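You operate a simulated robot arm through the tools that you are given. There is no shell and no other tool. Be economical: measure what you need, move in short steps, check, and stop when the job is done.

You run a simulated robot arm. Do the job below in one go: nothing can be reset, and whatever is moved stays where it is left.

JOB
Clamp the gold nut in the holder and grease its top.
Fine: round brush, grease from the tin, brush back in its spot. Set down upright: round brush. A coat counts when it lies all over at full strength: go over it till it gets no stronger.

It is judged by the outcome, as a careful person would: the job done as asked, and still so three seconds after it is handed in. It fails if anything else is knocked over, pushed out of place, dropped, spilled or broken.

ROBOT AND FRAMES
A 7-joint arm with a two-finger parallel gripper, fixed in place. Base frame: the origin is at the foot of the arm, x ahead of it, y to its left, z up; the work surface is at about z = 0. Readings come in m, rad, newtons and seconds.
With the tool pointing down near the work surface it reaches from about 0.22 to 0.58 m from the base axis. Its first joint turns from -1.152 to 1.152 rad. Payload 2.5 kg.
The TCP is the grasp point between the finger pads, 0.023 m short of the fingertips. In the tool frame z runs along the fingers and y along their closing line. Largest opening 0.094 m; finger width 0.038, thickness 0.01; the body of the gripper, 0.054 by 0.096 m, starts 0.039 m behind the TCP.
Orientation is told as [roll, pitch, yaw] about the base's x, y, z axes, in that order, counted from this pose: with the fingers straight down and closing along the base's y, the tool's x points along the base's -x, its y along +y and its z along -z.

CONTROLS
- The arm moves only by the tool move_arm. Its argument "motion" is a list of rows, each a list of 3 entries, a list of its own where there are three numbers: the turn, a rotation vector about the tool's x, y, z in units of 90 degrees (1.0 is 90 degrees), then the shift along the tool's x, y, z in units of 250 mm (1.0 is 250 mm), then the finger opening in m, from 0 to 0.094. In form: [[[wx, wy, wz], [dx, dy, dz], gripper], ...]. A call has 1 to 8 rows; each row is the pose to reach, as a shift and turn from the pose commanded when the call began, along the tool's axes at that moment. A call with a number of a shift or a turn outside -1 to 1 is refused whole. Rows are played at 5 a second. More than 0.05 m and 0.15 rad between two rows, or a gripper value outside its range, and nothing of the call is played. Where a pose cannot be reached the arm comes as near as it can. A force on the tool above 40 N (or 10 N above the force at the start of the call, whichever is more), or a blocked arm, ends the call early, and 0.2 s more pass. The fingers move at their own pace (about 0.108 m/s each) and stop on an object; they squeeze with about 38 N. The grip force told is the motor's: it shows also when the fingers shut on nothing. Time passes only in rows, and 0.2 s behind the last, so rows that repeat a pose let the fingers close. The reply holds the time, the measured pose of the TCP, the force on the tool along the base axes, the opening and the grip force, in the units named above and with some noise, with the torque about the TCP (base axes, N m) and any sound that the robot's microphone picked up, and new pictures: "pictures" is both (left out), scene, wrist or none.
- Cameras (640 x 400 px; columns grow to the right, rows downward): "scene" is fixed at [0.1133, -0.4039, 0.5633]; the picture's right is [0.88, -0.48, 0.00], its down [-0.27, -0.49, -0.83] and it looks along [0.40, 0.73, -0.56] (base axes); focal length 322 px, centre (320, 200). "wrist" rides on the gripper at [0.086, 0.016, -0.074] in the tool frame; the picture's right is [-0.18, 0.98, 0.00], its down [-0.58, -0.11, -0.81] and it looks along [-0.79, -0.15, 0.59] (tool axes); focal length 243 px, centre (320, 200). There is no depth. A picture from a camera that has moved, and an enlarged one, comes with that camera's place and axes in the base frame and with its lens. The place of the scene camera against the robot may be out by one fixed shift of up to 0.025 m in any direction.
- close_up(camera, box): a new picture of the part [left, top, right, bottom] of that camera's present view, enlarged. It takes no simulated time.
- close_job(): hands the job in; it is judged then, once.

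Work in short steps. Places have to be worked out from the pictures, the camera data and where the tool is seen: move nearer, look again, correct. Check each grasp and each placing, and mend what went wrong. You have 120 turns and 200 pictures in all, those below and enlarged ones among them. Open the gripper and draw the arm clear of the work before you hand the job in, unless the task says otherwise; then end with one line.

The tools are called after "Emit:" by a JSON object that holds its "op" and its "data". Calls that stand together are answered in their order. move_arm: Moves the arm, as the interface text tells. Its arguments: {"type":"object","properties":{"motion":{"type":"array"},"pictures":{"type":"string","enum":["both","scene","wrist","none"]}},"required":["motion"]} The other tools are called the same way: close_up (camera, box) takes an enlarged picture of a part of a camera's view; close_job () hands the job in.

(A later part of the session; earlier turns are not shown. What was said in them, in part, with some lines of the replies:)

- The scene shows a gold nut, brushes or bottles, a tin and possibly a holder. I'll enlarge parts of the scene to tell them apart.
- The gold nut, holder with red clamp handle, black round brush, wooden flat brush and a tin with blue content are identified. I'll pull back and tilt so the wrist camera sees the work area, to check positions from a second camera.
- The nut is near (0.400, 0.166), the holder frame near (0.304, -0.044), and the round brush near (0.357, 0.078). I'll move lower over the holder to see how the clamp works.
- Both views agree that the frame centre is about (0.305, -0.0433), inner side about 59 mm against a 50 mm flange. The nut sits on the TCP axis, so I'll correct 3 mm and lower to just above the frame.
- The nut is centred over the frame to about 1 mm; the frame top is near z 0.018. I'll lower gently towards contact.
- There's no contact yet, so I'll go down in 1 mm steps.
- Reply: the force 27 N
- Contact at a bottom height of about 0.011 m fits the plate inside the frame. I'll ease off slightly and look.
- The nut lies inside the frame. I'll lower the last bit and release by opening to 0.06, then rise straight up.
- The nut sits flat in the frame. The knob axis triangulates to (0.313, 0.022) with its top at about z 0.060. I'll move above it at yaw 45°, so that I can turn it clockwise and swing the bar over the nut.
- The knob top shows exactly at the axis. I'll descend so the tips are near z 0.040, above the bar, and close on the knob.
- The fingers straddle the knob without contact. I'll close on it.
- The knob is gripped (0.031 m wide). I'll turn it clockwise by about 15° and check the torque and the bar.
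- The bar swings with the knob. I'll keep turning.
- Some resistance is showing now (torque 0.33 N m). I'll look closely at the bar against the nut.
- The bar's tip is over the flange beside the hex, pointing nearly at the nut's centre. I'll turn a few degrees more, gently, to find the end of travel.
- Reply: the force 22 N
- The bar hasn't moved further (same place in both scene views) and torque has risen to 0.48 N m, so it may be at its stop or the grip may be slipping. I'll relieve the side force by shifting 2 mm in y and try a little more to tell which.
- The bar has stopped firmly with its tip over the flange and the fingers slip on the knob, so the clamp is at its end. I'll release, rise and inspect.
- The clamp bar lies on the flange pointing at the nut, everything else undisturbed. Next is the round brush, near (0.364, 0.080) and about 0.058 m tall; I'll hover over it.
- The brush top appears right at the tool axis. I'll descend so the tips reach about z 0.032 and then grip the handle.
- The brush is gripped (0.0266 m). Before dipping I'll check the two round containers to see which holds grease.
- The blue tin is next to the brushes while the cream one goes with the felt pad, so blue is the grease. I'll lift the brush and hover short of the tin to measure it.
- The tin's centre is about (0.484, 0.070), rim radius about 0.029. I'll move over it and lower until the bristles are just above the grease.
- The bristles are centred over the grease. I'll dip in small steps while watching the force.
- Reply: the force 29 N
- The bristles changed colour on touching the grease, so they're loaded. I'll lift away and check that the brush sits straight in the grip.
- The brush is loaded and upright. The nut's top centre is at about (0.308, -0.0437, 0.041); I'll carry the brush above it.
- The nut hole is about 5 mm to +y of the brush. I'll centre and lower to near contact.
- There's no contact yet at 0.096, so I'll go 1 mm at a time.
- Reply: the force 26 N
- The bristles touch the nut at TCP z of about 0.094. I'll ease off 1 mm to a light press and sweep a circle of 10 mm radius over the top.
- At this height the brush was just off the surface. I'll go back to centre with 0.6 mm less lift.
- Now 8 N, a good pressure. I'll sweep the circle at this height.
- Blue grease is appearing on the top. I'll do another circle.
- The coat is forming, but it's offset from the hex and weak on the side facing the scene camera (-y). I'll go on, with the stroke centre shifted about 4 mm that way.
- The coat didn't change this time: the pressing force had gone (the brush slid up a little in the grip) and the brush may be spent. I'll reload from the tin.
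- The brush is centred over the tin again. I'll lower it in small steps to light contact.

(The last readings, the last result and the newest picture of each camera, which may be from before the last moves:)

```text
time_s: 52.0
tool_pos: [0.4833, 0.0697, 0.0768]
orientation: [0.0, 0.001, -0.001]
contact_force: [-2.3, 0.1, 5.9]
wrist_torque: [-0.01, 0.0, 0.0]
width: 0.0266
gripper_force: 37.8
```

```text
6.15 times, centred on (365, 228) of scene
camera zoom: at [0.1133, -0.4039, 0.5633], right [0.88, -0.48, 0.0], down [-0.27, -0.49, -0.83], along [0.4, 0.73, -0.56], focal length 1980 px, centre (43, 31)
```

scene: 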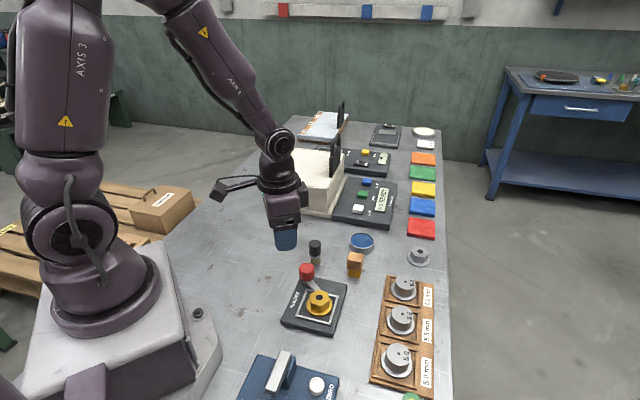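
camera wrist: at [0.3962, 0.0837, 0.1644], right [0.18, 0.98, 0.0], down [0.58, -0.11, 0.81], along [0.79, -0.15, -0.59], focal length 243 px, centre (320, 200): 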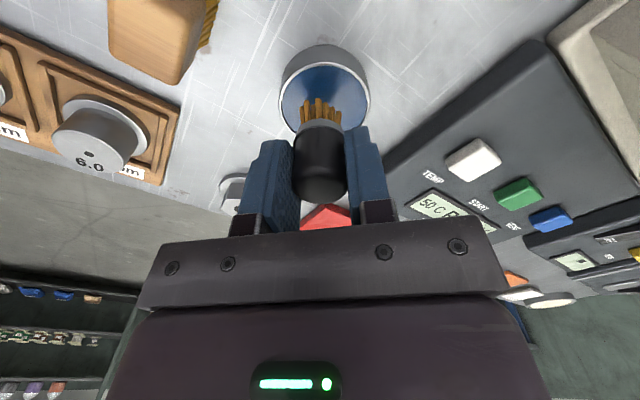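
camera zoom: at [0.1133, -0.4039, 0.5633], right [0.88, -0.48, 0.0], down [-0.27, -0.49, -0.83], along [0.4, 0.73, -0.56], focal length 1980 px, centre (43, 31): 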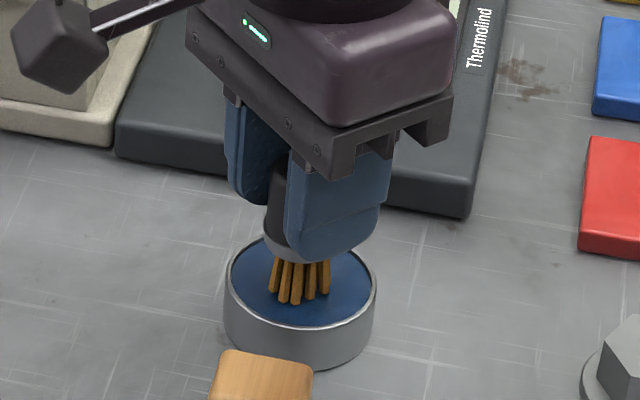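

Contact at 6 N. I'll dwell with a small wiggle to load it, then lift and go back to above the nut.

Emit:
{"op": "move_arm", "data": {"motion": [[[0, 0, 0], [0.012, 0, 0], 0.015], [[0, 0, 0], [-0.012, 0, 0], 0.015], [[0, 0, 0], [0, 0, 0], 0.015], [[0, 0, 0], [0, 0, -0.02], 0.015], [[0, 0, 0], [0, 0, -0.15], 0.015], [[0, 0, 0], [0, 0, -0.268], 0.015]], "pictures": "none"}}

Emit:
{"op": "move_arm", "data": {"motion": [[[0, 0, 0], [0.143, -0.092, 0], 0.015], [[0, 0, 0], [0.286, -0.184, 0], 0.015], [[0, 0, 0], [0.429, -0.276, 0], 0.015], [[0, 0, 0], [0.572, -0.368, 0], 0.015], [[0, 0, 0], [0.715, -0.46, 0.04], 0.015], [[0, 0, 0], [0.715, -0.46, 0.14], 0.015], [[0, 0, 0], [0.715, -0.46, 0.185], 0.015], [[0, 0, 0], [0.715, -0.46, 0.19], 0.015]], "pictures": "wrist"}}

Emit:
{"op": "close_up", "data": {"camera": "wrist", "box": [250, 60, 390, 200]}}

Emit:
{"op": "close_up", "data": {"camera": "scene", "box": [295, 265, 345, 315]}}

```text
time_s: 53.4
tool_pos: [0.4833, 0.069, 0.1458]
orientation: [-0.001, 0.001, -0.001]
contact_force: [-0.7, 0.5, -0.3]
wrist_torque: [-0.07, -0.01, -0.01]
width: 0.0266
gripper_force: 38.0
```

```text
time_s: 55.2
tool_pos: [0.3041, -0.0457, 0.096]
orientation: [0.002, 0.0, 0.002]
contact_force: [-0.5, 0.2, -0.4]
wrist_torque: [0.02, 0.03, 0.01]
width: 0.0266
gripper_force: 38.2
camera wrist: at [0.2179, -0.03, 0.1722], right [0.18, 0.98, 0.0], down [0.58, -0.11, 0.81], along [0.79, -0.15, -0.59], focal length 243 px, centre (320, 200)
```

wrist: 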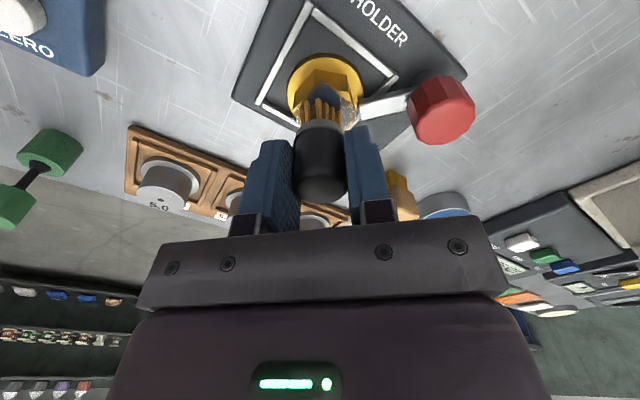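

```text
2.86 times, centred on (320, 130) of wrist
camera zoom: at [0.2179, -0.03, 0.1722], right [0.18, 0.98, 0.0], down [0.58, -0.11, 0.81], along [0.79, -0.15, -0.59], focal length 693 px, centre (320, 400)
```

zoom: 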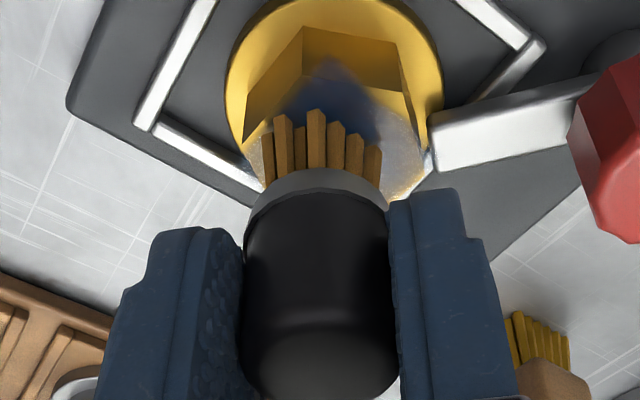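

```text
8.00 times, centred on (320, 290) of scene
camera zoom: at [0.1133, -0.4039, 0.5633], right [0.88, -0.48, 0.0], down [-0.27, -0.49, -0.83], along [0.4, 0.73, -0.56], focal length 2575 px, centre (320, -520)
```

zoom: 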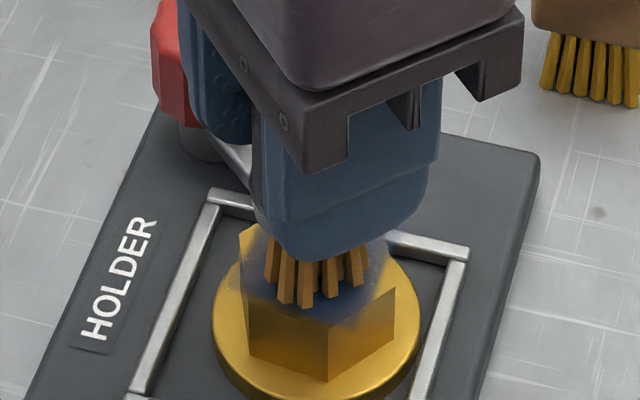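

I'll lower by small increments to contact.

Emit:
{"op": "move_arm", "data": {"motion": [[[0, 0, 0], [0, 0, 0.008], 0.015], [[0, 0, 0], [0, 0, 0.013], 0.015], [[0, 0, 0], [0, 0, 0.013], 0.015]], "pictures": "none"}}

```text
time_s: 56.0
tool_pos: [0.3048, -0.0467, 0.0933]
orientation: [-0.001, -0.002, 0.0]
contact_force: [-3.3, -0.1, 6.9]
wrist_torque: [0.05, 0.04, 0.02]
width: 0.0269
gripper_force: 38.7
```

6.9 N. I'll sweep circles at 11 mm radius and check the force.

Emit:
{"op": "move_arm", "data": {"motion": [[[0, 0, 0], [0.022, 0, 0.001], 0.015], [[0, 0, 0], [0.044, 0, 0.001], 0.015], [[0, 0, 0], [0.031, -0.031, 0.001], 0.015], [[0, 0, 0], [0, -0.044, 0.001], 0.015], [[0, 0, 0], [-0.031, -0.031, 0.001], 0.015], [[0, 0, 0], [-0.044, 0, 0.001], 0.015], [[0, 0, 0], [-0.031, 0.031, 0.001], 0.015], [[0, 0, 0], [0, 0.044, 0.001], 0.015]], "pictures": "none"}}

Emit:
{"op": "close_up", "data": {"camera": "scene", "box": [295, 265, 345, 315]}}

```text
time_s: 57.8
tool_pos: [0.3063, -0.0358, 0.0932]
orientation: [0.0, -0.003, 0.0]
contact_force: [3.4, -0.2, 9.4]
wrist_torque: [-0.04, -0.23, 0.0]
width: 0.0264
gripper_force: 38.7
```

```text
8.00 times, centred on (320, 290) of scene
camera zoom: at [0.1133, -0.4039, 0.5633], right [0.88, -0.48, 0.0], down [-0.27, -0.49, -0.83], along [0.4, 0.73, -0.56], focal length 2575 px, centre (320, -520)
```

zoom: 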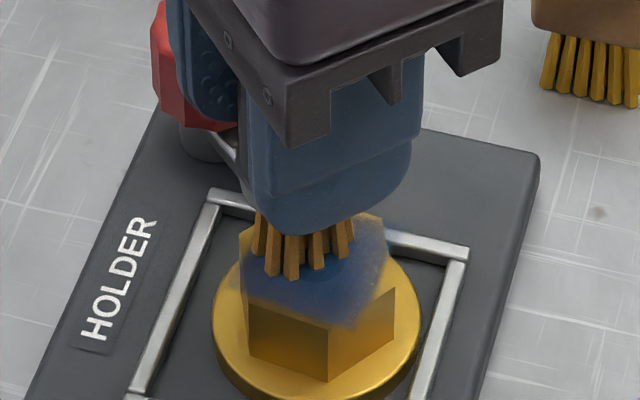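

The coat is clearly stronger. The front corner is still thin, so I'll stroke further out on that side.

Emit:
{"op": "move_arm", "data": {"motion": [[[0, 0, 0], [0.044, -0.034, 0], 0.015], [[0, 0, 0], [0.05, -0.064, 0], 0.015], [[0, 0, 0], [0.035, -0.094, 0.0005], 0.015], [[0, 0, 0], [0.01, -0.106, 0.0005], 0.015], [[0, 0, 0], [-0.02, -0.099, 0.0005], 0.015], [[0, 0, 0], [-0.045, -0.074, 0.0005], 0.015], [[0, 0, 0], [-0.03, -0.044, 0.0005], 0.015], [[0, 0, 0], [0, -0.074, 0.0005], 0.015]], "pictures": "none"}}

Emit:
{"op": "move_arm", "data": {"motion": [[[0, 0, 0], [0.03, 0.02, 0], 0.015], [[0, 0, 0], [0.05, 0.01, 0], 0.015], [[0, 0, 0], [0.035, -0.02, 0], 0.015], [[0, 0, 0], [0.01, -0.032, 0], 0.015], [[0, 0, 0], [-0.02, -0.025, 0], 0.015], [[0, 0, 0], [-0.045, 0.0, 0], 0.015], [[0, 0, 0], [-0.03, 0.03, 0], 0.015], [[0, 0, 0], [0, 0.03, 0], 0.015]], "pictures": "none"}}

Emit:
{"op": "move_arm", "data": {"motion": [[[0, 0, 0], [0, 0, -0.02], 0.015], [[0, 0, 0], [0.06, 0, -0.14], 0.015], [[0, 0, 0], [0.14, 0, -0.2], 0.015], [[0, 0, 0], [0.2, 0, -0.2], 0.015]], "pictures": "none"}}

Emit:
{"op": "close_up", "data": {"camera": "scene", "box": [295, 265, 345, 315]}}

```text
time_s: 59.6
tool_pos: [0.304, -0.0533, 0.0927]
orientation: [-0.001, 0.003, 0.0]
contact_force: [1.1, 0.1, -0.6]
wrist_torque: [-0.01, -0.01, 0.02]
width: 0.0266
gripper_force: 37.9
```

```text
time_s: 61.4
tool_pos: [0.3031, -0.0462, 0.092]
orientation: [0.0, -0.001, 0.0]
contact_force: [0.6, -0.2, -0.4]
wrist_torque: [0.01, 0.0, 0.01]
width: 0.0266
gripper_force: 38.1
```

```text
time_s: 62.4
tool_pos: [0.2533, -0.0452, 0.1444]
orientation: [0.0, 0.0, 0.0]
contact_force: [0.4, 0.3, -0.3]
wrist_torque: [-0.02, -0.01, -0.01]
width: 0.0264
gripper_force: 38.0
```

```text
8.00 times, centred on (320, 290) of scene
camera zoom: at [0.1133, -0.4039, 0.5633], right [0.88, -0.48, 0.0], down [-0.27, -0.49, -0.83], along [0.4, 0.73, -0.56], focal length 2575 px, centre (320, -520)
```

zoom: 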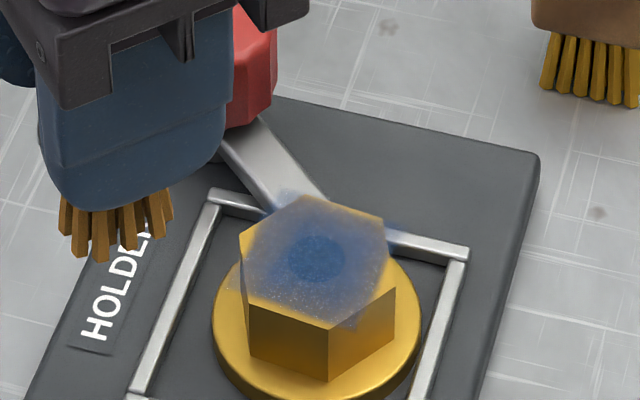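

The coat looks much the same as before. I'll shift sideways for an unobstructed wrist view of the nut's top.

Emit:
{"op": "move_arm", "data": {"motion": [[[0, 0, 0], [0, 0.15, 0], 0.015], [[0, 0, 0], [-0.05, 0.28, 0], 0.015], [[0, 0, 0], [-0.05, 0.28, 0], 0.015]], "pictures": "wrist"}}

Emit:
{"op": "close_up", "data": {"camera": "wrist", "box": [160, 50, 300, 150]}}

```text
time_s: 63.2
tool_pos: [0.2692, 0.0252, 0.1423]
orientation: [0.0, 0.001, -0.001]
contact_force: [-0.5, -0.2, -0.4]
wrist_torque: [0.01, 0.05, -0.02]
width: 0.0265
gripper_force: 38.2
camera wrist: at [0.1815, 0.0391, 0.2188], right [0.19, 0.98, 0.0], down [0.58, -0.11, 0.81], along [0.79, -0.15, -0.59], focal length 243 px, centre (320, 200)
```

wrist: 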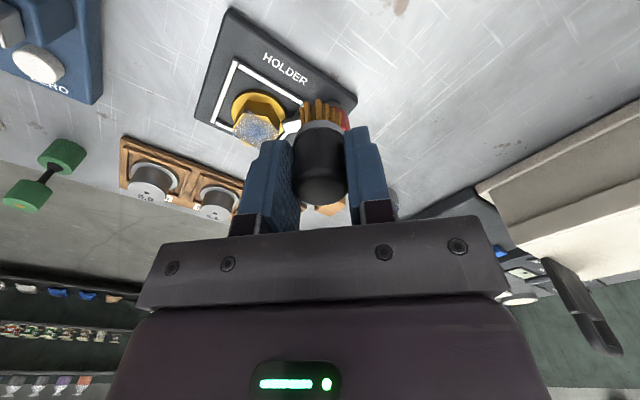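

```text
4.00 times, centred on (230, 100) of wrist
camera zoom: at [0.1815, 0.0391, 0.2188], right [0.19, 0.98, 0.0], down [0.58, -0.11, 0.81], along [0.79, -0.15, -0.59], focal length 970 px, centre (680, 600)
```

zoom: 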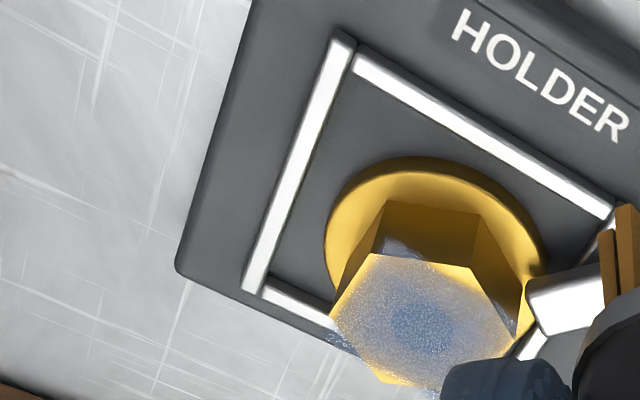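

The coat looks thin and patchy. I'll rise for a steeper, clearer view.

Emit:
{"op": "move_arm", "data": {"motion": [[[0, 0, 0], [0.02, 0.03, -0.12], 0.015], [[0, 0, 0], [0.04, 0.06, -0.24], 0.015], [[0, 0, 0], [0.04, 0.06, -0.24], 0.015]], "pictures": "none"}}

Emit:
{"op": "close_up", "data": {"camera": "wrist", "box": [180, 30, 280, 110]}}

```text
time_s: 64.0
tool_pos: [0.2587, 0.0382, 0.2027]
orientation: [0.0, 0.0, 0.001]
contact_force: [0.4, -0.4, -0.9]
wrist_torque: [0.01, 0.05, 0.0]
width: 0.0267
gripper_force: 37.9
```

```text
5.00 times, centred on (230, 70) of wrist
camera zoom: at [0.1722, 0.054, 0.2784], right [0.18, 0.98, 0.0], down [0.58, -0.11, 0.81], along [0.79, -0.15, -0.59], focal length 1213 px, centre (770, 850)
```

zoom: 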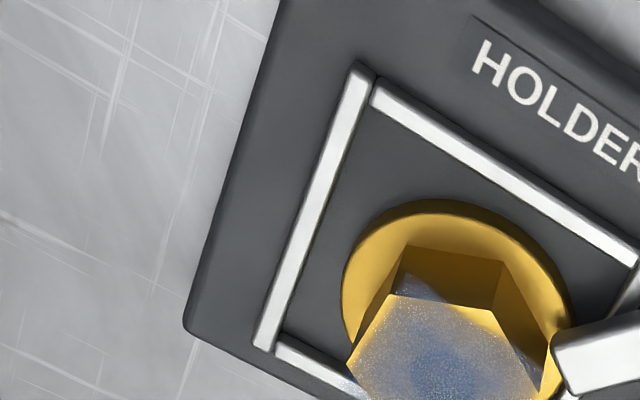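

Emit:
{"op": "close_up", "data": {"camera": "wrist", "box": [230, 70, 310, 130]}}

```text
6.67 times, centred on (270, 100) of wrist
camera zoom: at [0.1722, 0.054, 0.2784], right [0.18, 0.98, 0.0], down [0.58, -0.11, 0.81], along [0.79, -0.15, -0.59], focal length 1618 px, centre (653, 867)
```

zoom: 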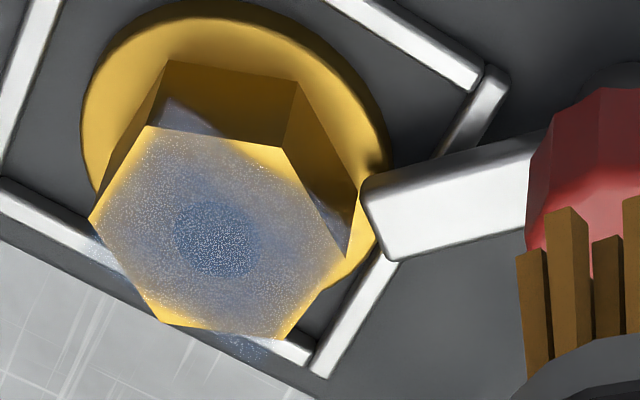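

In this clear view the coat is an even disc over the whole top, but still thin. The nut's centre is (0.3075, -0.0437), so I'll go back there with a smaller circle and keep a steady press.

Emit:
{"op": "move_arm", "data": {"motion": [[[0, 0, 0], [-0.097, -0.164, 0.06], 0.015], [[0, 0, 0], [-0.195, -0.328, 0.12], 0.015], [[0, 0, 0], [-0.195, -0.328, 0.26], 0.015], [[0, 0, 0], [-0.195, -0.328, 0.38], 0.015], [[0, 0, 0], [-0.195, -0.328, 0.423], 0.015], [[0, 0, 0], [-0.195, -0.328, 0.43], 0.015], [[0, 0, 0], [-0.195, -0.328, 0.43], 0.015]], "pictures": "none"}}

```text
refused: row 2 steps farther than a row can; nothing moved
```

Emit:
{"op": "move_arm", "data": {"motion": [[[0, 0, 0], [-0.065, -0.109, 0.04], 0.015], [[0, 0, 0], [-0.13, -0.219, 0.08], 0.015], [[0, 0, 0], [-0.195, -0.328, 0.12], 0.015], [[0, 0, 0], [-0.195, -0.328, 0.26], 0.015], [[0, 0, 0], [-0.195, -0.328, 0.38], 0.015], [[0, 0, 0], [-0.195, -0.328, 0.423], 0.015], [[0, 0, 0], [-0.195, -0.328, 0.432], 0.015], [[0, 0, 0], [-0.195, -0.328, 0.432], 0.015]], "pictures": "none"}}

```text
time_s: 65.8
tool_pos: [0.3059, -0.0436, 0.0949]
orientation: [0.001, 0.0, 0.001]
contact_force: [-0.5, 0.5, -0.8]
wrist_torque: [0.04, -0.01, 0.0]
width: 0.0263
gripper_force: 38.2
```

Emit:
{"op": "move_arm", "data": {"motion": [[[0, 0, 0], [-0.004, 0, 0.008], 0.015], [[0, 0, 0], [-0.004, 0, 0.011], 0.015], [[0, 0, 0], [-0.004, 0, 0.013], 0.015], [[0, 0, 0], [-0.004, 0, 0.013], 0.015]], "pictures": "none"}}

```text
time_s: 66.8
tool_pos: [0.3078, -0.0426, 0.0927]
orientation: [0.001, 0.001, 0.002]
contact_force: [-7.4, -0.9, 28.5]
wrist_torque: [-0.02, 0.29, 0.02]
width: 0.0268
gripper_force: 37.5
```

28 N is too firm, so I'll ease off 0.5 mm and sweep.

Emit:
{"op": "move_arm", "data": {"motion": [[[0, 0, 0], [0.016, 0, -0.002], 0.015], [[0, 0, 0], [0.034, 0, -0.002], 0.015], [[0, 0, 0], [0.024, 0.024, -0.002], 0.015], [[0, 0, 0], [0, 0.034, -0.002], 0.015], [[0, 0, 0], [-0.024, 0.024, -0.002], 0.015], [[0, 0, 0], [-0.034, 0, -0.002], 0.015], [[0, 0, 0], [-0.024, -0.024, -0.002], 0.015], [[0, 0, 0], [0, -0.034, -0.002], 0.015]], "pictures": "none"}}

Emit:
{"op": "move_arm", "data": {"motion": [[[0, 0, 0], [0.024, 0.01, 0], 0.015], [[0, 0, 0], [0.034, 0.034, 0], 0.015], [[0, 0, 0], [0.024, 0.058, 0], 0.015], [[0, 0, 0], [0, 0.068, 0], 0.015], [[0, 0, 0], [-0.024, 0.058, 0], 0.015], [[0, 0, 0], [-0.034, 0.034, 0], 0.015], [[0, 0, 0], [-0.024, 0.01, 0], 0.015], [[0, 0, 0], [0, 0.034, 0], 0.015]], "pictures": "none"}}

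```text
time_s: 68.6
tool_pos: [0.3056, -0.0513, 0.0915]
orientation: [0.001, 0.002, 0.0]
contact_force: [-0.3, -0.4, -1.5]
wrist_torque: [-0.02, 0.03, -0.01]
width: 0.0265
gripper_force: 38.1
```

```text
time_s: 70.4
tool_pos: [0.306, -0.0443, 0.0918]
orientation: [-0.001, 0.0, 0.0]
contact_force: [0.9, -0.2, 1.2]
wrist_torque: [0.04, -0.05, -0.03]
width: 0.0264
gripper_force: 37.9
```

The brush slides up in the grip while sweeping, so contact fades. I'll sweep with a slowly lowering height to keep it pressed.

Emit:
{"op": "move_arm", "data": {"motion": [[[0, 0, 0], [0.016, 0, 0.001], 0.015], [[0, 0, 0], [0.034, 0, 0.0016], 0.015], [[0, 0, 0], [0.024, 0.024, 0.002], 0.015], [[0, 0, 0], [0, 0.034, 0.0024], 0.015], [[0, 0, 0], [-0.024, 0.024, 0.0028], 0.015], [[0, 0, 0], [-0.034, 0, 0.0032], 0.015], [[0, 0, 0], [-0.024, -0.024, 0.0036], 0.015], [[0, 0, 0], [0, -0.034, 0.004], 0.015]], "pictures": "none"}}

Emit:
{"op": "move_arm", "data": {"motion": [[[0, 0, 0], [0.024, 0.01, 0.0004], 0.015], [[0, 0, 0], [0.034, 0.034, 0.0008], 0.015], [[0, 0, 0], [0.024, 0.058, 0.0012], 0.015], [[0, 0, 0], [0, 0.068, 0.0016], 0.015], [[0, 0, 0], [-0.024, 0.058, 0.002], 0.015], [[0, 0, 0], [-0.034, 0.034, 0.0024], 0.015], [[0, 0, 0], [-0.024, 0.01, 0.0028], 0.015], [[0, 0, 0], [0, 0.034, 0.0028], 0.015]], "pictures": "none"}}

Emit:
{"op": "close_up", "data": {"camera": "scene", "box": [295, 265, 345, 315]}}

```text
time_s: 72.2
tool_pos: [0.3106, -0.0521, 0.0913]
orientation: [-0.001, -0.006, 0.0]
contact_force: [8.7, 2.4, 22.0]
wrist_torque: [0.1, -0.45, 0.0]
width: 0.0265
gripper_force: 38.1
```

```text
time_s: 73.2
tool_pos: [0.3035, -0.0353, 0.0901]
orientation: [0.0, 0.008, -0.001]
contact_force: [-3.5, 0.1, 11.7]
wrist_torque: [-0.01, -0.01, -0.04]
width: 0.0265
gripper_force: 37.9
stopped in row 4: the force on the tool passed its limit at 43 N (the readings are from after the stop); the commanded pose is now the measured one
```

```text
8.00 times, centred on (320, 290) of scene
camera zoom: at [0.1133, -0.4039, 0.5633], right [0.88, -0.48, 0.0], down [-0.27, -0.49, -0.83], along [0.4, 0.73, -0.56], focal length 2575 px, centre (320, -520)
```

zoom: 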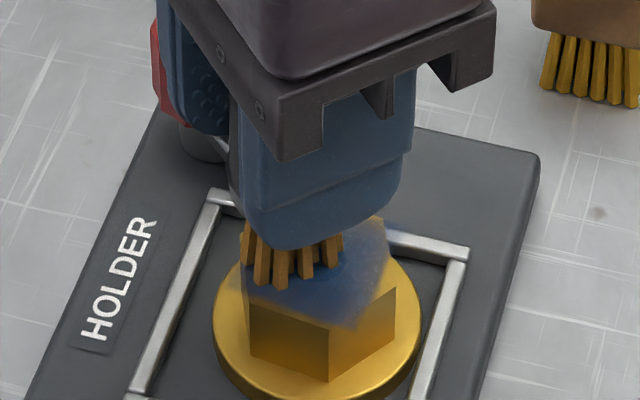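

Pressing well now, with a peak over the limit. I'll lift 0.3 mm, sweep once more around the centre, then look.

Emit:
{"op": "move_arm", "data": {"motion": [[[0, 0, 0], [0.01, -0.02, -0.001], 0.015], [[0, 0, 0], [0.016, -0.044, -0.001], 0.015], [[0, 0, 0], [0.0, -0.064, -0.001], 0.015], [[0, 0, 0], [-0.026, -0.066, -0.001], 0.015], [[0, 0, 0], [-0.048, -0.044, -0.001], 0.015], [[0, 0, 0], [-0.048, -0.02, -0.001], 0.015], [[0, 0, 0], [-0.03, -0.004, -0.001], 0.015], [[0, 0, 0], [-0.016, -0.034, -0.001], 0.015]], "pictures": "none"}}

Emit:
{"op": "move_arm", "data": {"motion": [[[0, 0, 0], [0, 0, -0.03], 0.015], [[0, 0, 0], [0.02, 0, -0.17], 0.015], [[0, 0, 0], [0.05, 0.08, -0.3], 0.015], [[0, 0, 0], [0.1, 0.2, -0.38], 0.015], [[0, 0, 0], [0.195, 0.328, -0.44], 0.015], [[0, 0, 0], [0.195, 0.328, -0.445], 0.015]], "pictures": "none"}}

Emit:
{"op": "close_up", "data": {"camera": "wrist", "box": [230, 70, 310, 130]}}

Emit:
{"op": "close_up", "data": {"camera": "scene", "box": [295, 265, 345, 315]}}

```text
time_s: 75.0
tool_pos: [0.3089, -0.0434, 0.0909]
orientation: [0.001, 0.009, 0.001]
contact_force: [1.6, 3.4, 9.6]
wrist_torque: [0.13, -0.2, 0.03]
width: 0.0265
gripper_force: 37.7
```

```text
time_s: 76.4
tool_pos: [0.2586, 0.0392, 0.2015]
orientation: [-0.002, 0.007, -0.003]
contact_force: [0.4, 0.6, 0.6]
wrist_torque: [-0.01, -0.01, 0.02]
width: 0.0265
gripper_force: 38.0
```

```text
6.67 times, centred on (270, 100) of wrist
camera zoom: at [0.1728, 0.0546, 0.2781], right [0.19, 0.98, 0.0], down [0.59, -0.11, 0.8], along [0.79, -0.15, -0.6], focal length 1618 px, centre (653, 867)
```

zoom: 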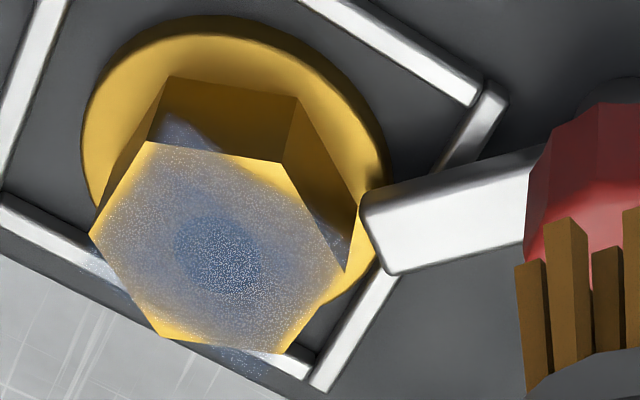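

```text
8.00 times, centred on (320, 290) of scene
camera zoom: at [0.1133, -0.4039, 0.5633], right [0.88, -0.48, 0.0], down [-0.27, -0.49, -0.83], along [0.4, 0.73, -0.56], focal length 2575 px, centre (320, -520)
```

zoom: 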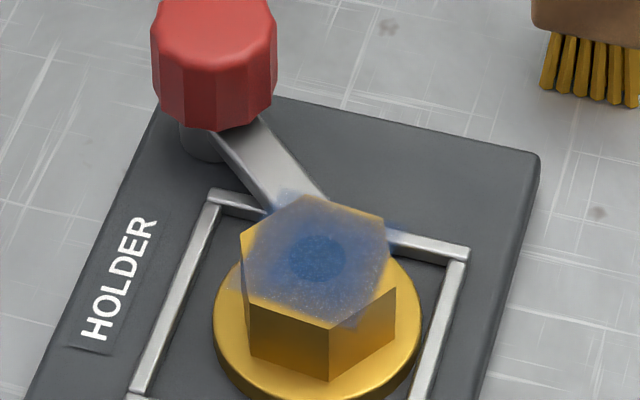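

The coat looks the same as before, which suggests it's saturated. To be sure it's not just an empty brush, I'll reload once more and do one firm pass to compare.

Emit:
{"op": "move_arm", "data": {"motion": [[[0, -0.005, 0], [-0.15, 0.02, 0], 0.015], [[0, -0.005, 0], [-0.3, 0.04, 0], 0.015], [[0, -0.005, 0], [-0.45, 0.06, 0], 0.015], [[0, -0.005, 0], [-0.6, 0.08, 0.03], 0.015], [[0, -0.005, 0], [-0.75, 0.1, 0.1], 0.015], [[0, -0.005, 0], [-0.898, 0.119, 0.206], 0.015], [[0, -0.005, 0], [-0.898, 0.119, 0.36], 0.015], [[0, -0.005, 0], [-0.898, 0.119, 0.46], 0.015]], "pictures": "wrist"}}

Emit:
{"op": "close_up", "data": {"camera": "wrist", "box": [220, 40, 420, 200]}}

```text
time_s: 78.2
tool_pos: [0.485, 0.0661, 0.088]
orientation: [0.001, 0.0, -0.002]
contact_force: [-0.4, -0.5, -0.4]
wrist_torque: [-0.03, 0.02, 0.01]
width: 0.0265
gripper_force: 38.1
camera wrist: at [0.3986, 0.0821, 0.1632], right [0.18, 0.98, 0.0], down [0.58, -0.11, 0.81], along [0.79, -0.15, -0.59], focal length 243 px, centre (320, 200)
```

wrist: 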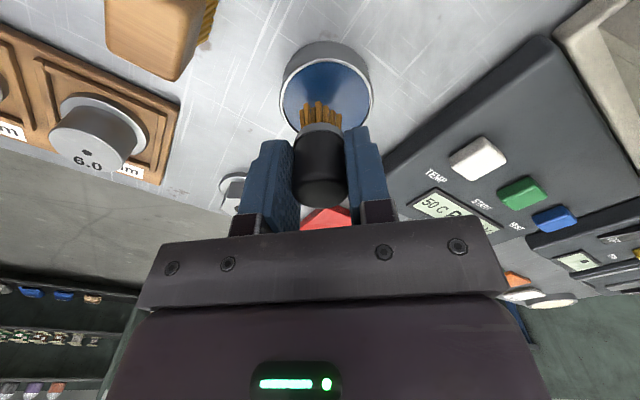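

```text
2.50 times, centred on (320, 120) of wrist
camera zoom: at [0.3986, 0.0821, 0.1632], right [0.18, 0.98, 0.0], down [0.58, -0.11, 0.81], along [0.79, -0.15, -0.59], focal length 606 px, centre (320, 400)
```

zoom: 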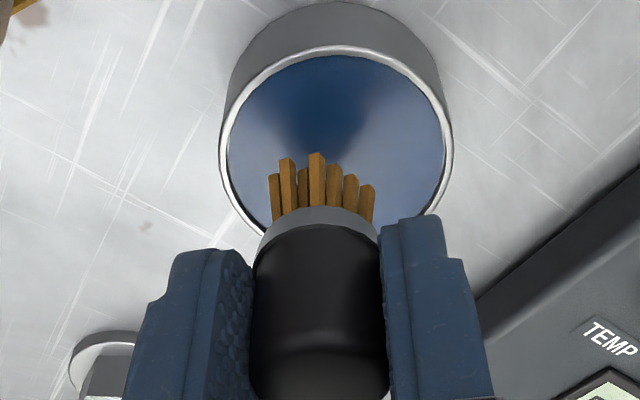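

Emit:
{"op": "move_arm", "data": {"motion": [[[0, 0, 0], [0, 0.01, 0.025], 0.015], [[0, 0, 0], [0, 0.01, 0.044], 0.015], [[0, 0, 0], [0, 0.01, 0.05], 0.015], [[0, 0, 0], [0, 0.01, 0.054], 0.015], [[0, 0, 0], [0, 0.01, 0.054], 0.015]], "pictures": "none"}}

```text
time_s: 79.4
tool_pos: [0.4829, 0.0693, 0.0734]
orientation: [0.001, -0.003, -0.002]
contact_force: [-10.8, -0.3, 36.8]
wrist_torque: [-0.01, 0.37, 0.06]
width: 0.0266
gripper_force: 38.6
```

Firm contact. I'll ease off, lift, and return to above the nut.

Emit:
{"op": "move_arm", "data": {"motion": [[[0, 0, 0], [0.01, 0, -0.004], 0.015], [[0, 0, 0], [-0.01, 0, -0.004], 0.015], [[0, 0, 0], [0, 0, -0.03], 0.015], [[0, 0, 0], [0, 0, -0.16], 0.015], [[0, 0, 0], [0, 0, -0.29], 0.015], [[0, 0, 0], [0, 0, -0.29], 0.015]], "pictures": "none"}}

Emit:
{"op": "close_up", "data": {"camera": "wrist", "box": [270, 80, 370, 200]}}

Emit:
{"op": "move_arm", "data": {"motion": [[[0, 0, 0], [0.14, -0.09, 0], 0.015], [[0, 0, 0], [0.281, -0.181, 0], 0.015], [[0, 0, 0], [0.421, -0.271, 0], 0.015], [[0, 0, 0], [0.562, -0.362, 0], 0.015], [[0, 0, 0], [0.702, -0.452, 0.04], 0.015], [[0, 0, 0], [0.702, -0.452, 0.16], 0.015], [[0, 0, 0], [0.702, -0.452, 0.205], 0.015], [[0, 0, 0], [0.702, -0.452, 0.205], 0.015]], "pictures": "none"}}

```text
time_s: 80.8
tool_pos: [0.4805, 0.0708, 0.1453]
orientation: [0.001, 0.002, 0.0]
contact_force: [0.5, -0.2, 0.0]
wrist_torque: [-0.03, 0.0, -0.06]
width: 0.0266
gripper_force: 37.4
```

```text
3.33 times, centred on (320, 140) of wrist
camera zoom: at [0.3956, 0.0846, 0.2215], right [0.18, 0.98, 0.0], down [0.58, -0.11, 0.81], along [0.79, -0.15, -0.59], focal length 809 px, centre (320, 400)
```

zoom: 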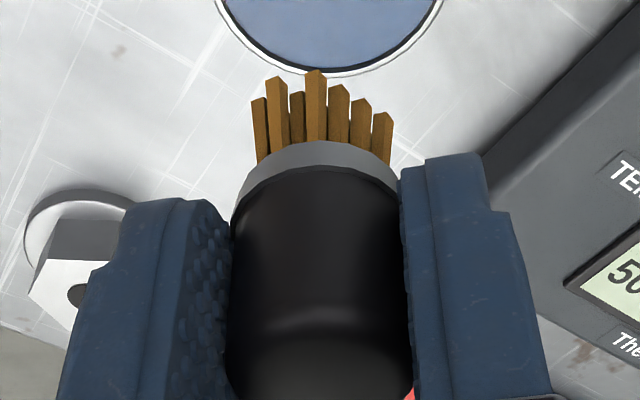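

```text
time_s: 82.6
tool_pos: [0.3083, -0.0445, 0.0934]
orientation: [0.001, 0.001, 0.0]
contact_force: [-0.6, 0.7, -0.2]
wrist_torque: [-0.04, 0.01, -0.03]
width: 0.0264
gripper_force: 37.5
```

Emit:
{"op": "move_arm", "data": {"motion": [[[0, 0, 0], [0, 0, 0.008], 0.015], [[0, 0, 0], [0, 0, 0.012], 0.015], [[0, 0, 0], [0, 0, 0.014], 0.015], [[0, 0, 0], [0, 0, 0.014], 0.015]], "pictures": "none"}}

```text
time_s: 83.7
tool_pos: [0.3077, -0.0442, 0.0905]
orientation: [0.0, -0.001, 0.001]
contact_force: [-2.0, 0.3, 11.4]
wrist_torque: [0.02, 0.02, 0.0]
width: 0.0266
gripper_force: 37.8
stopped in row 4: the force on the tool passed its limit at 40 N (the readings are from after the stop); the commanded pose is now the measured one
```

Contact is good (11 N now). I'll do a circular pass with a very slight descent.

Emit:
{"op": "move_arm", "data": {"motion": [[[0, 0, 0], [0.016, 0, 0.0], 0.015], [[0, 0, 0], [0.034, 0, 0.0004], 0.015], [[0, 0, 0], [0.024, 0.024, 0.0006], 0.015], [[0, 0, 0], [0, 0.034, 0.0008], 0.015], [[0, 0, 0], [-0.024, 0.024, 0.001], 0.015], [[0, 0, 0], [-0.034, 0, 0.0012], 0.015], [[0, 0, 0], [-0.024, -0.024, 0.0014], 0.015], [[0, 0, 0], [0, -0.034, 0.0016], 0.015]], "pictures": "none"}}

Emit:
{"op": "move_arm", "data": {"motion": [[[0, 0, 0], [0.024, 0.01, 0.0004], 0.015], [[0, 0, 0], [0.034, 0.034, 0.0006], 0.015], [[0, 0, 0], [0.024, 0.058, 0.0008], 0.015], [[0, 0, 0], [0, 0.068, 0.001], 0.015], [[0, 0, 0], [-0.024, 0.058, 0.0012], 0.015], [[0, 0, 0], [-0.034, 0.034, 0.0014], 0.015], [[0, 0, 0], [-0.024, 0.01, 0.0016], 0.015], [[0, 0, 0], [0, 0.034, 0.0016], 0.015]], "pictures": "none"}}

```text
time_s: 85.5
tool_pos: [0.3096, -0.0514, 0.0911]
orientation: [-0.001, -0.006, -0.003]
contact_force: [7.5, 2.4, 21.6]
wrist_torque: [0.12, -0.44, -0.01]
width: 0.0267
gripper_force: 37.9
```

```text
time_s: 86.3
tool_pos: [0.3002, -0.0416, 0.0895]
orientation: [-0.002, 0.003, -0.005]
contact_force: [-2.0, 1.0, 11.6]
wrist_torque: [-0.05, -0.04, -0.02]
width: 0.0267
gripper_force: 37.8
stopped in row 3: the force on the tool passed its limit at 43 N (the readings are from after the stop); the commanded pose is now the measured one
```

Emit:
{"op": "move_arm", "data": {"motion": [[[0, 0, 0], [-0.006, 0.016, -0.001], 0.015], [[0, 0, 0], [-0.03, 0.026, -0.001], 0.015], [[0, 0, 0], [-0.054, 0.016, -0.001], 0.015], [[0, 0, 0], [-0.064, -0.008, -0.001], 0.015], [[0, 0, 0], [-0.054, -0.032, -0.001], 0.015], [[0, 0, 0], [-0.03, -0.042, -0.001], 0.015], [[0, 0, 0], [-0.006, -0.032, -0.001], 0.015], [[0, 0, 0], [-0.03, -0.008, -0.001], 0.015]], "pictures": "none"}}

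Emit:
{"op": "move_arm", "data": {"motion": [[[0, 0, 0], [0, 0, -0.03], 0.015], [[0, 0, 0], [0.02, 0, -0.17], 0.015], [[0, 0, 0], [0.05, 0.08, -0.3], 0.015], [[0, 0, 0], [0.1, 0.2, -0.38], 0.015], [[0, 0, 0], [0.195, 0.328, -0.44], 0.015], [[0, 0, 0], [0.195, 0.328, -0.445], 0.015]], "pictures": "none"}}

Emit:
{"op": "close_up", "data": {"camera": "wrist", "box": [230, 70, 310, 130]}}

Emit:
{"op": "close_up", "data": {"camera": "scene", "box": [295, 265, 345, 315]}}

```text
time_s: 88.1
tool_pos: [0.3075, -0.045, 0.0911]
orientation: [-0.001, 0.005, -0.005]
contact_force: [-5.8, -6.0, 23.1]
wrist_torque: [-0.29, 0.11, -0.04]
width: 0.0267
gripper_force: 37.7
```

```text
time_s: 89.5
tool_pos: [0.2592, 0.0403, 0.2012]
orientation: [-0.002, 0.004, -0.003]
contact_force: [-0.5, 0.6, -0.4]
wrist_torque: [-0.03, 0.0, 0.0]
width: 0.0267
gripper_force: 38.2
```

```text
6.67 times, centred on (270, 100) of wrist
camera zoom: at [0.1717, 0.0552, 0.2775], right [0.19, 0.98, 0.0], down [0.58, -0.11, 0.81], along [0.79, -0.15, -0.59], focal length 1618 px, centre (653, 867)
```

zoom: 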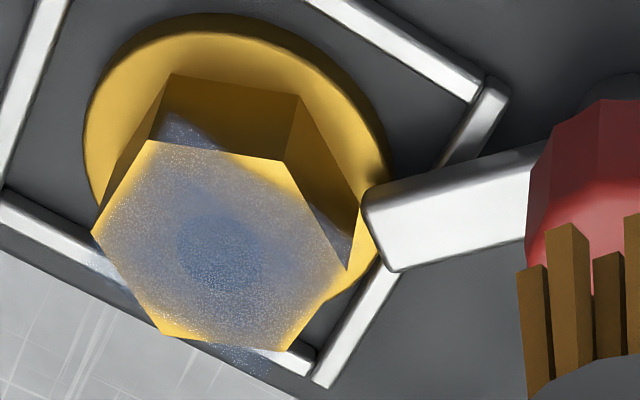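

```text
8.00 times, centred on (320, 290) of scene
camera zoom: at [0.1133, -0.4039, 0.5633], right [0.88, -0.48, 0.0], down [-0.27, -0.49, -0.83], along [0.4, 0.73, -0.56], focal length 2575 px, centre (320, -520)
```

zoom: 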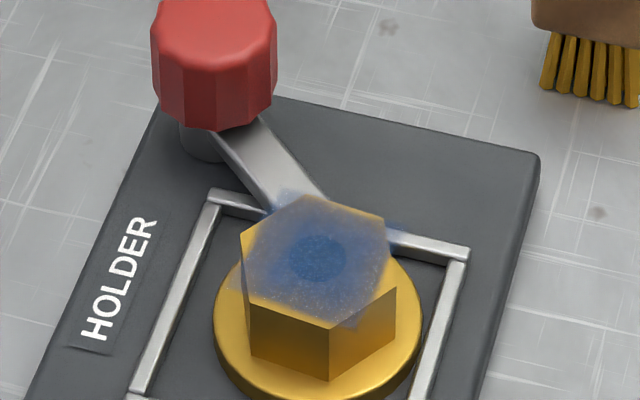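

There's no further strengthening, so the coat is saturated. Two hex corners (upper right and lower left in the wrist view) look thinner, so I'll try strokes aimed at those corners to see if they take grease.

Emit:
{"op": "move_arm", "data": {"motion": [[[0, 0, 0], [-0.065, -0.109, 0.04], 0.015], [[0, 0, 0], [-0.13, -0.219, 0.08], 0.015], [[0, 0, 0], [-0.195, -0.328, 0.14], 0.015], [[0, 0, 0], [-0.195, -0.328, 0.28], 0.015], [[0, 0, 0], [-0.195, -0.328, 0.4], 0.015], [[0, 0, 0], [-0.195, -0.328, 0.438], 0.015], [[0, 0, 0], [-0.195, -0.328, 0.443], 0.015], [[0, 0, 0], [-0.195, -0.328, 0.443], 0.015]], "pictures": "none"}}

```text
time_s: 91.4
tool_pos: [0.3069, -0.042, 0.0916]
orientation: [-0.002, 0.002, -0.002]
contact_force: [-2.4, 0.6, 9.4]
wrist_torque: [-0.06, 0.0, 0.01]
width: 0.0268
gripper_force: 38.1
stopped in row 8: the force on the tool passed its limit at 41 N (the readings are from after the stop); the commanded pose is now the measured one
```

Emit:
{"op": "move_arm", "data": {"motion": [[[0, 0, 0], [0.016, 0.018, -0.0006], 0.015], [[0, 0, 0], [0.032, 0.036, -0.0006], 0.015], [[0, 0, 0], [0.04, 0.012, -0.0006], 0.015], [[0, 0, 0], [0.037, -0.031, -0.0006], 0.015], [[0, 0, 0], [0.0, -0.05, -0.0006], 0.015], [[0, 0, 0], [-0.032, -0.04, -0.0006], 0.015], [[0, 0, 0], [-0.045, 0.0, -0.0006], 0.015], [[0, 0, 0], [-0.037, 0.031, -0.0006], 0.015]], "pictures": "none"}}

Emit:
{"op": "move_arm", "data": {"motion": [[[0, 0, 0], [0.035, 0.012, 0], 0.015], [[0, 0, 0], [0.07, 0.006, 0], 0.015], [[0, 0, 0], [0.037, -0.031, 0], 0.015], [[0, 0, 0], [0.005, -0.072, 0], 0.015], [[0, 0, 0], [0.037, -0.031, 0], 0.015], [[0, 0, 0], [0.037, -0.031, 0], 0.015]], "pictures": "none"}}

Emit:
{"op": "move_arm", "data": {"motion": [[[0, 0, 0], [0, 0, -0.03], 0.015], [[0, 0, 0], [0.02, 0, -0.17], 0.015], [[0, 0, 0], [0.05, 0.08, -0.3], 0.015], [[0, 0, 0], [0.1, 0.2, -0.38], 0.015], [[0, 0, 0], [0.195, 0.328, -0.44], 0.015], [[0, 0, 0], [0.195, 0.328, -0.445], 0.015]], "pictures": "none"}}

Emit:
{"op": "close_up", "data": {"camera": "wrist", "box": [230, 70, 310, 130]}}

```text
time_s: 92.7
tool_pos: [0.3078, -0.055, 0.0907]
orientation: [-0.003, 0.007, -0.005]
contact_force: [-2.2, 0.5, 9.9]
wrist_torque: [-0.01, -0.03, 0.0]
width: 0.0265
gripper_force: 38.2
stopped in row 6: the force on the tool passed its limit at 43 N (the readings are from after the stop); the commanded pose is now the measured one
```

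```text
time_s: 94.1
tool_pos: [0.2975, -0.0633, 0.0917]
orientation: [-0.001, 0.005, -0.005]
contact_force: [0.8, -1.0, 5.3]
wrist_torque: [-0.04, -0.17, -0.07]
width: 0.0265
gripper_force: 38.0
```

```text
time_s: 95.5
tool_pos: [0.2517, 0.0195, 0.2009]
orientation: [0.0, 0.007, -0.005]
contact_force: [0.2, 0.8, -0.3]
wrist_torque: [0.02, 0.0, 0.02]
width: 0.0268
gripper_force: 37.8
```

```text
6.67 times, centred on (270, 100) of wrist
camera zoom: at [0.1654, 0.0355, 0.2784], right [0.19, 0.98, 0.0], down [0.59, -0.11, 0.8], along [0.79, -0.15, -0.6], focal length 1618 px, centre (653, 867)
```

zoom: 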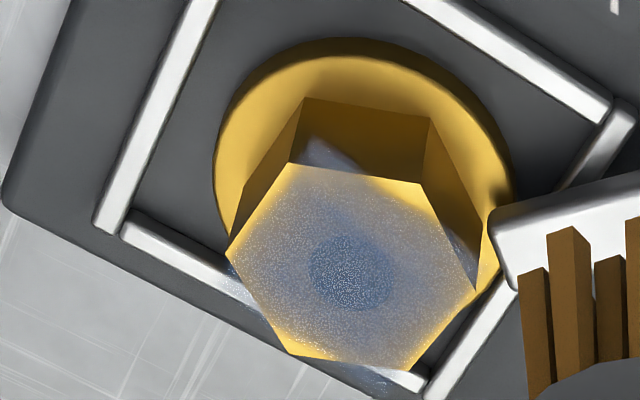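

The coat's shape and strength are unchanged by the extra strokes, so it's at its full extent and strength. Now I'll return the brush to its spot at (0.3643, 0.0807).

Emit:
{"op": "move_arm", "data": {"motion": [[[0, -0.0045, -0.003], [-0.15, 0.082, 0.02], 0.015], [[0, -0.0045, -0.003], [-0.3, 0.163, 0.04], 0.015], [[0, -0.0045, -0.003], [-0.45, 0.245, 0.06], 0.015], [[0, -0.0045, -0.003], [-0.45, 0.245, 0.22], 0.015], [[0, -0.0045, -0.003], [-0.45, 0.245, 0.364], 0.015], [[0, -0.0045, -0.003], [-0.45, 0.245, 0.46], 0.015], [[0, -0.0045, -0.003], [-0.45, 0.245, 0.46], 0.015]], "pictures": "both"}}

Emit:
{"op": "close_up", "data": {"camera": "wrist", "box": [250, 60, 390, 200]}}

Emit:
{"op": "close_up", "data": {"camera": "scene", "box": [280, 205, 350, 275]}}

```text
time_s: 97.1
tool_pos: [0.3629, 0.0797, 0.0863]
orientation: [-0.001, 0.0, 0.0]
contact_force: [0.7, 0.4, 0.6]
wrist_torque: [0.01, 0.0, 0.0]
width: 0.0264
gripper_force: 37.9
camera wrist: at [0.2763, 0.0947, 0.1621], right [0.18, 0.98, 0.0], down [0.58, -0.11, 0.81], along [0.79, -0.15, -0.59], focal length 243 px, centre (320, 200)
```

scene: 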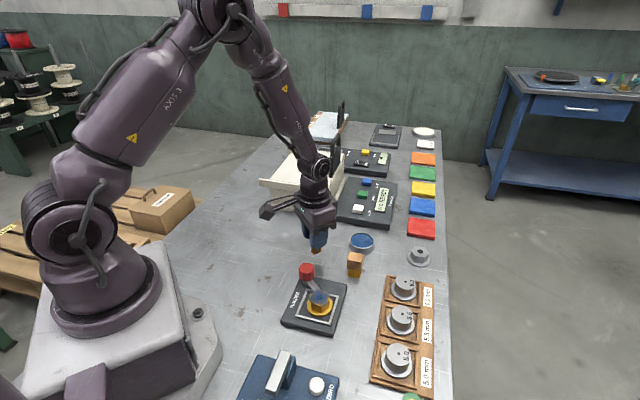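
wrist: 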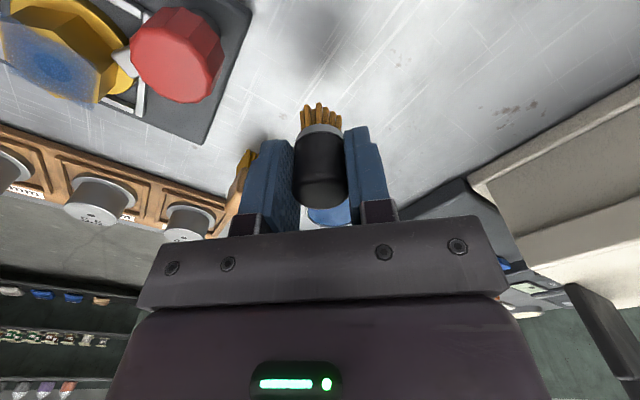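

```text
2.86 times, centred on (320, 130) of wrist
camera zoom: at [0.2763, 0.0947, 0.1621], right [0.18, 0.98, 0.0], down [0.58, -0.11, 0.81], along [0.79, -0.15, -0.59], focal length 693 px, centre (320, 400)
```

zoom: 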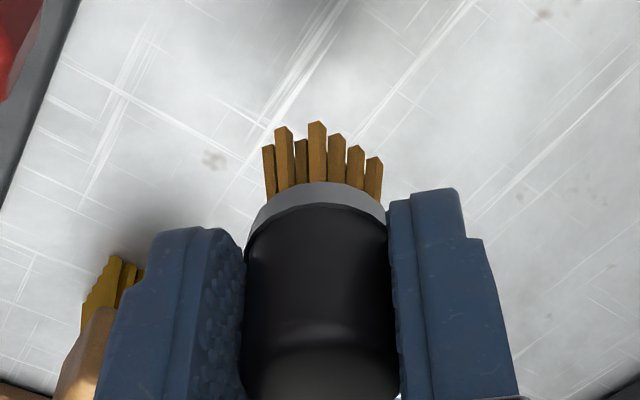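

```text
5.71 times, centred on (315, 240) of scene
camera zoom: at [0.1133, -0.4039, 0.5633], right [0.88, -0.48, 0.0], down [-0.27, -0.49, -0.83], along [0.4, 0.73, -0.56], focal length 1839 px, centre (349, -29)
```

zoom: 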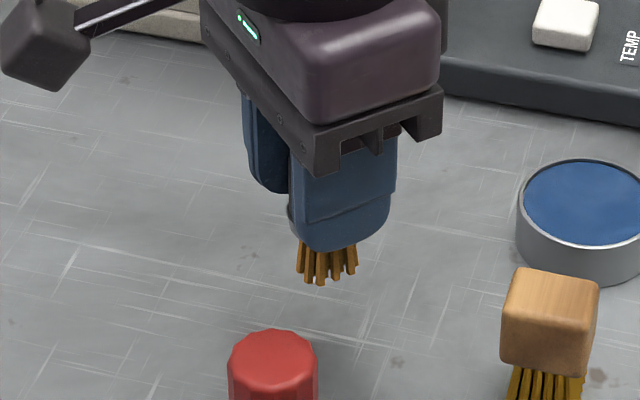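

Emit:
{"op": "close_up", "data": {"camera": "wrist", "box": [0, 0, 160, 120]}}

```text
3.33 times, centred on (80, 60) of wrist
camera zoom: at [0.2763, 0.0947, 0.1621], right [0.18, 0.98, 0.0], down [0.58, -0.11, 0.81], along [0.79, -0.15, -0.59], focal length 809 px, centre (1120, 667)
```

zoom: 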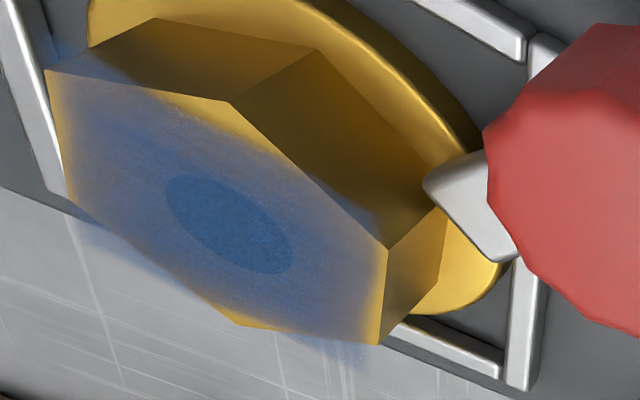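

The coat is an even, strong blue overlay from this angle. Now I'll lower the brush to the table at its spot, slowly.

Emit:
{"op": "move_arm", "data": {"motion": [[[0, 0, 0], [-0.004, 0.003, 0.06], 0.015], [[0, 0, 0], [-0.004, 0.003, 0.12], 0.015], [[0, 0, 0], [-0.004, 0.003, 0.132], 0.015], [[0, 0, 0], [-0.004, 0.003, 0.132], 0.015]], "pictures": "none"}}

```text
time_s: 98.1
tool_pos: [0.365, 0.0818, 0.0518]
orientation: [-0.003, 0.0, 0.0]
contact_force: [-0.4, 0.6, -0.3]
wrist_torque: [-0.01, 0.03, -0.01]
width: 0.0268
gripper_force: 37.4
```

Emit:
{"op": "move_arm", "data": {"motion": [[[0, 0, 0], [0, 0, 0.003], 0.015], [[0, 0, 0], [0, 0, 0.005], 0.015], [[0, 0, 0], [0, 0, 0.005], 0.015]], "pictures": "none"}}

```text
time_s: 98.9
tool_pos: [0.3634, 0.0801, 0.0524]
orientation: [-0.002, 0.001, 0.0]
contact_force: [-2.0, -0.2, 7.8]
wrist_torque: [-0.03, 0.01, -0.02]
width: 0.0269
gripper_force: 38.4
```

The bristles rest on the table at 8 N. I'll open and rise straight up.

Emit:
{"op": "move_arm", "data": {"motion": [[[0, 0, 0], [0, 0, -0.001], 0.03], [[0, 0, 0], [0, 0, -0.001], 0.045], [[0, 0, 0], [0, 0, -0.001], 0.06], [[0, 0, 0], [0, 0, -0.001], 0.06], [[0, 0, 0], [0, 0, -0.08], 0.06], [[0, 0, 0], [0, 0, -0.22], 0.06], [[0, 0, 0], [0, 0, -0.36], 0.06]], "pictures": "wrist"}}

Emit:
{"op": "close_up", "data": {"camera": "wrist", "box": [240, 30, 400, 150]}}

Emit:
{"op": "close_up", "data": {"camera": "scene", "box": [270, 220, 390, 320]}}

```text
time_s: 100.5
tool_pos: [0.3636, 0.082, 0.1404]
orientation: [-0.002, 0.001, 0.0]
contact_force: [-0.2, 1.0, 0.3]
wrist_torque: [0.0, 0.03, 0.01]
width: 0.06
gripper_force: 0.0
camera wrist: at [0.2777, 0.0972, 0.2173], right [0.18, 0.98, 0.0], down [0.58, -0.11, 0.81], along [0.79, -0.15, -0.59], focal length 243 px, centre (320, 200)
```

wrist: 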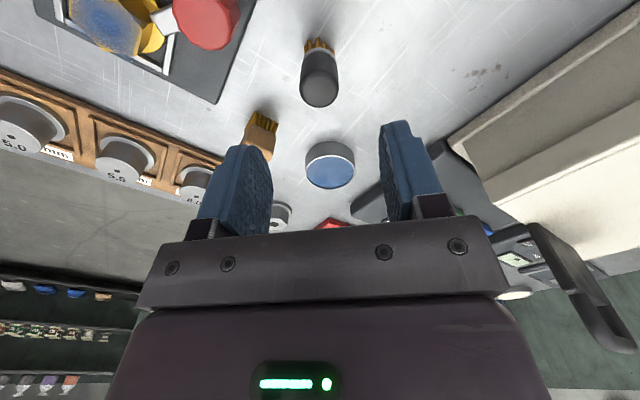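

```text
3.33 times, centred on (320, 90) of wrist
camera zoom: at [0.2777, 0.0972, 0.2173], right [0.18, 0.98, 0.0], down [0.58, -0.11, 0.81], along [0.79, -0.15, -0.59], focal length 809 px, centre (320, 567)
```

zoom: 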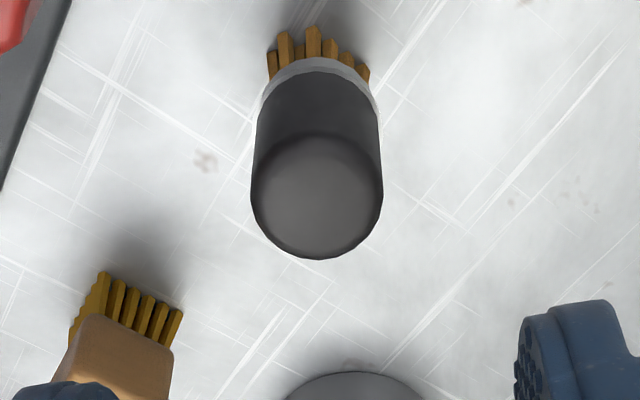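

```text
4.00 times, centred on (330, 270) of scene
camera zoom: at [0.1133, -0.4039, 0.5633], right [0.88, -0.48, 0.0], down [-0.27, -0.49, -0.83], along [0.4, 0.73, -0.56], focal length 1287 px, centre (280, -80)
```

zoom: 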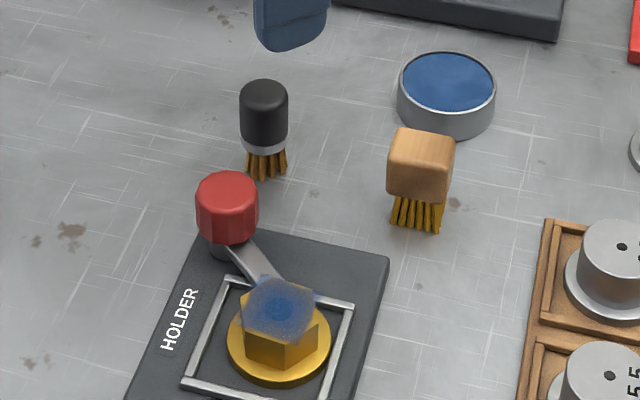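

The brush stands upright within about 2 mm of its original spot, and the nut is clamped with its top greased. I'll draw the arm up and clear, then take a last look.

Emit:
{"op": "move_arm", "data": {"motion": [[[0, 0, 0], [0.05, 0, -0.15], 0.06], [[0, 0, 0], [0.1, 0.05, -0.33], 0.06], [[0, 0, 0], [0.2, 0.15, -0.45], 0.06], [[0, 0, 0], [0.3, 0.25, -0.55], 0.06], [[0, 0, 0], [0.3, 0.25, -0.55], 0.06]], "pictures": "scene"}}

Emit:
{"op": "close_up", "data": {"camera": "scene", "box": [260, 220, 400, 340]}}

```text
time_s: 101.7
tool_pos: [0.2888, 0.1447, 0.2784]
orientation: [0.0, 0.0, -0.001]
contact_force: [0.2, 0.6, -1.2]
wrist_torque: [-0.02, -0.01, -0.05]
width: 0.0601
gripper_force: 0.0
```

scene: 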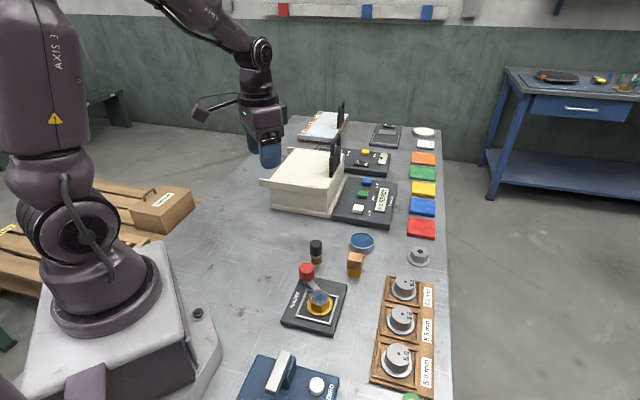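

```text
3.33 times, centred on (330, 280) of scene
camera zoom: at [0.1133, -0.4039, 0.5633], right [0.88, -0.48, 0.0], down [-0.27, -0.49, -0.83], along [0.4, 0.73, -0.56], focal length 1073 px, centre (287, -67)
```

zoom: 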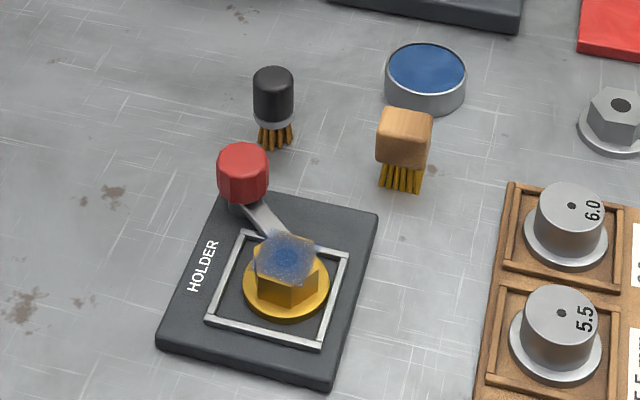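

Everything is in place: nut clamped, top greased, brush upright in its spot, and the arm clear with the gripper open. I'm handing it in.

Emit:
{"op": "close_job", "data": {}}

```text
The job is handed in.
```

The gold nut is clamped in the holder and its top is greased from the blue tin; more grease and strokes made the coat no stronger, though two hex corners still look thinner. The round brush stands upright about 2 mm from where it was.
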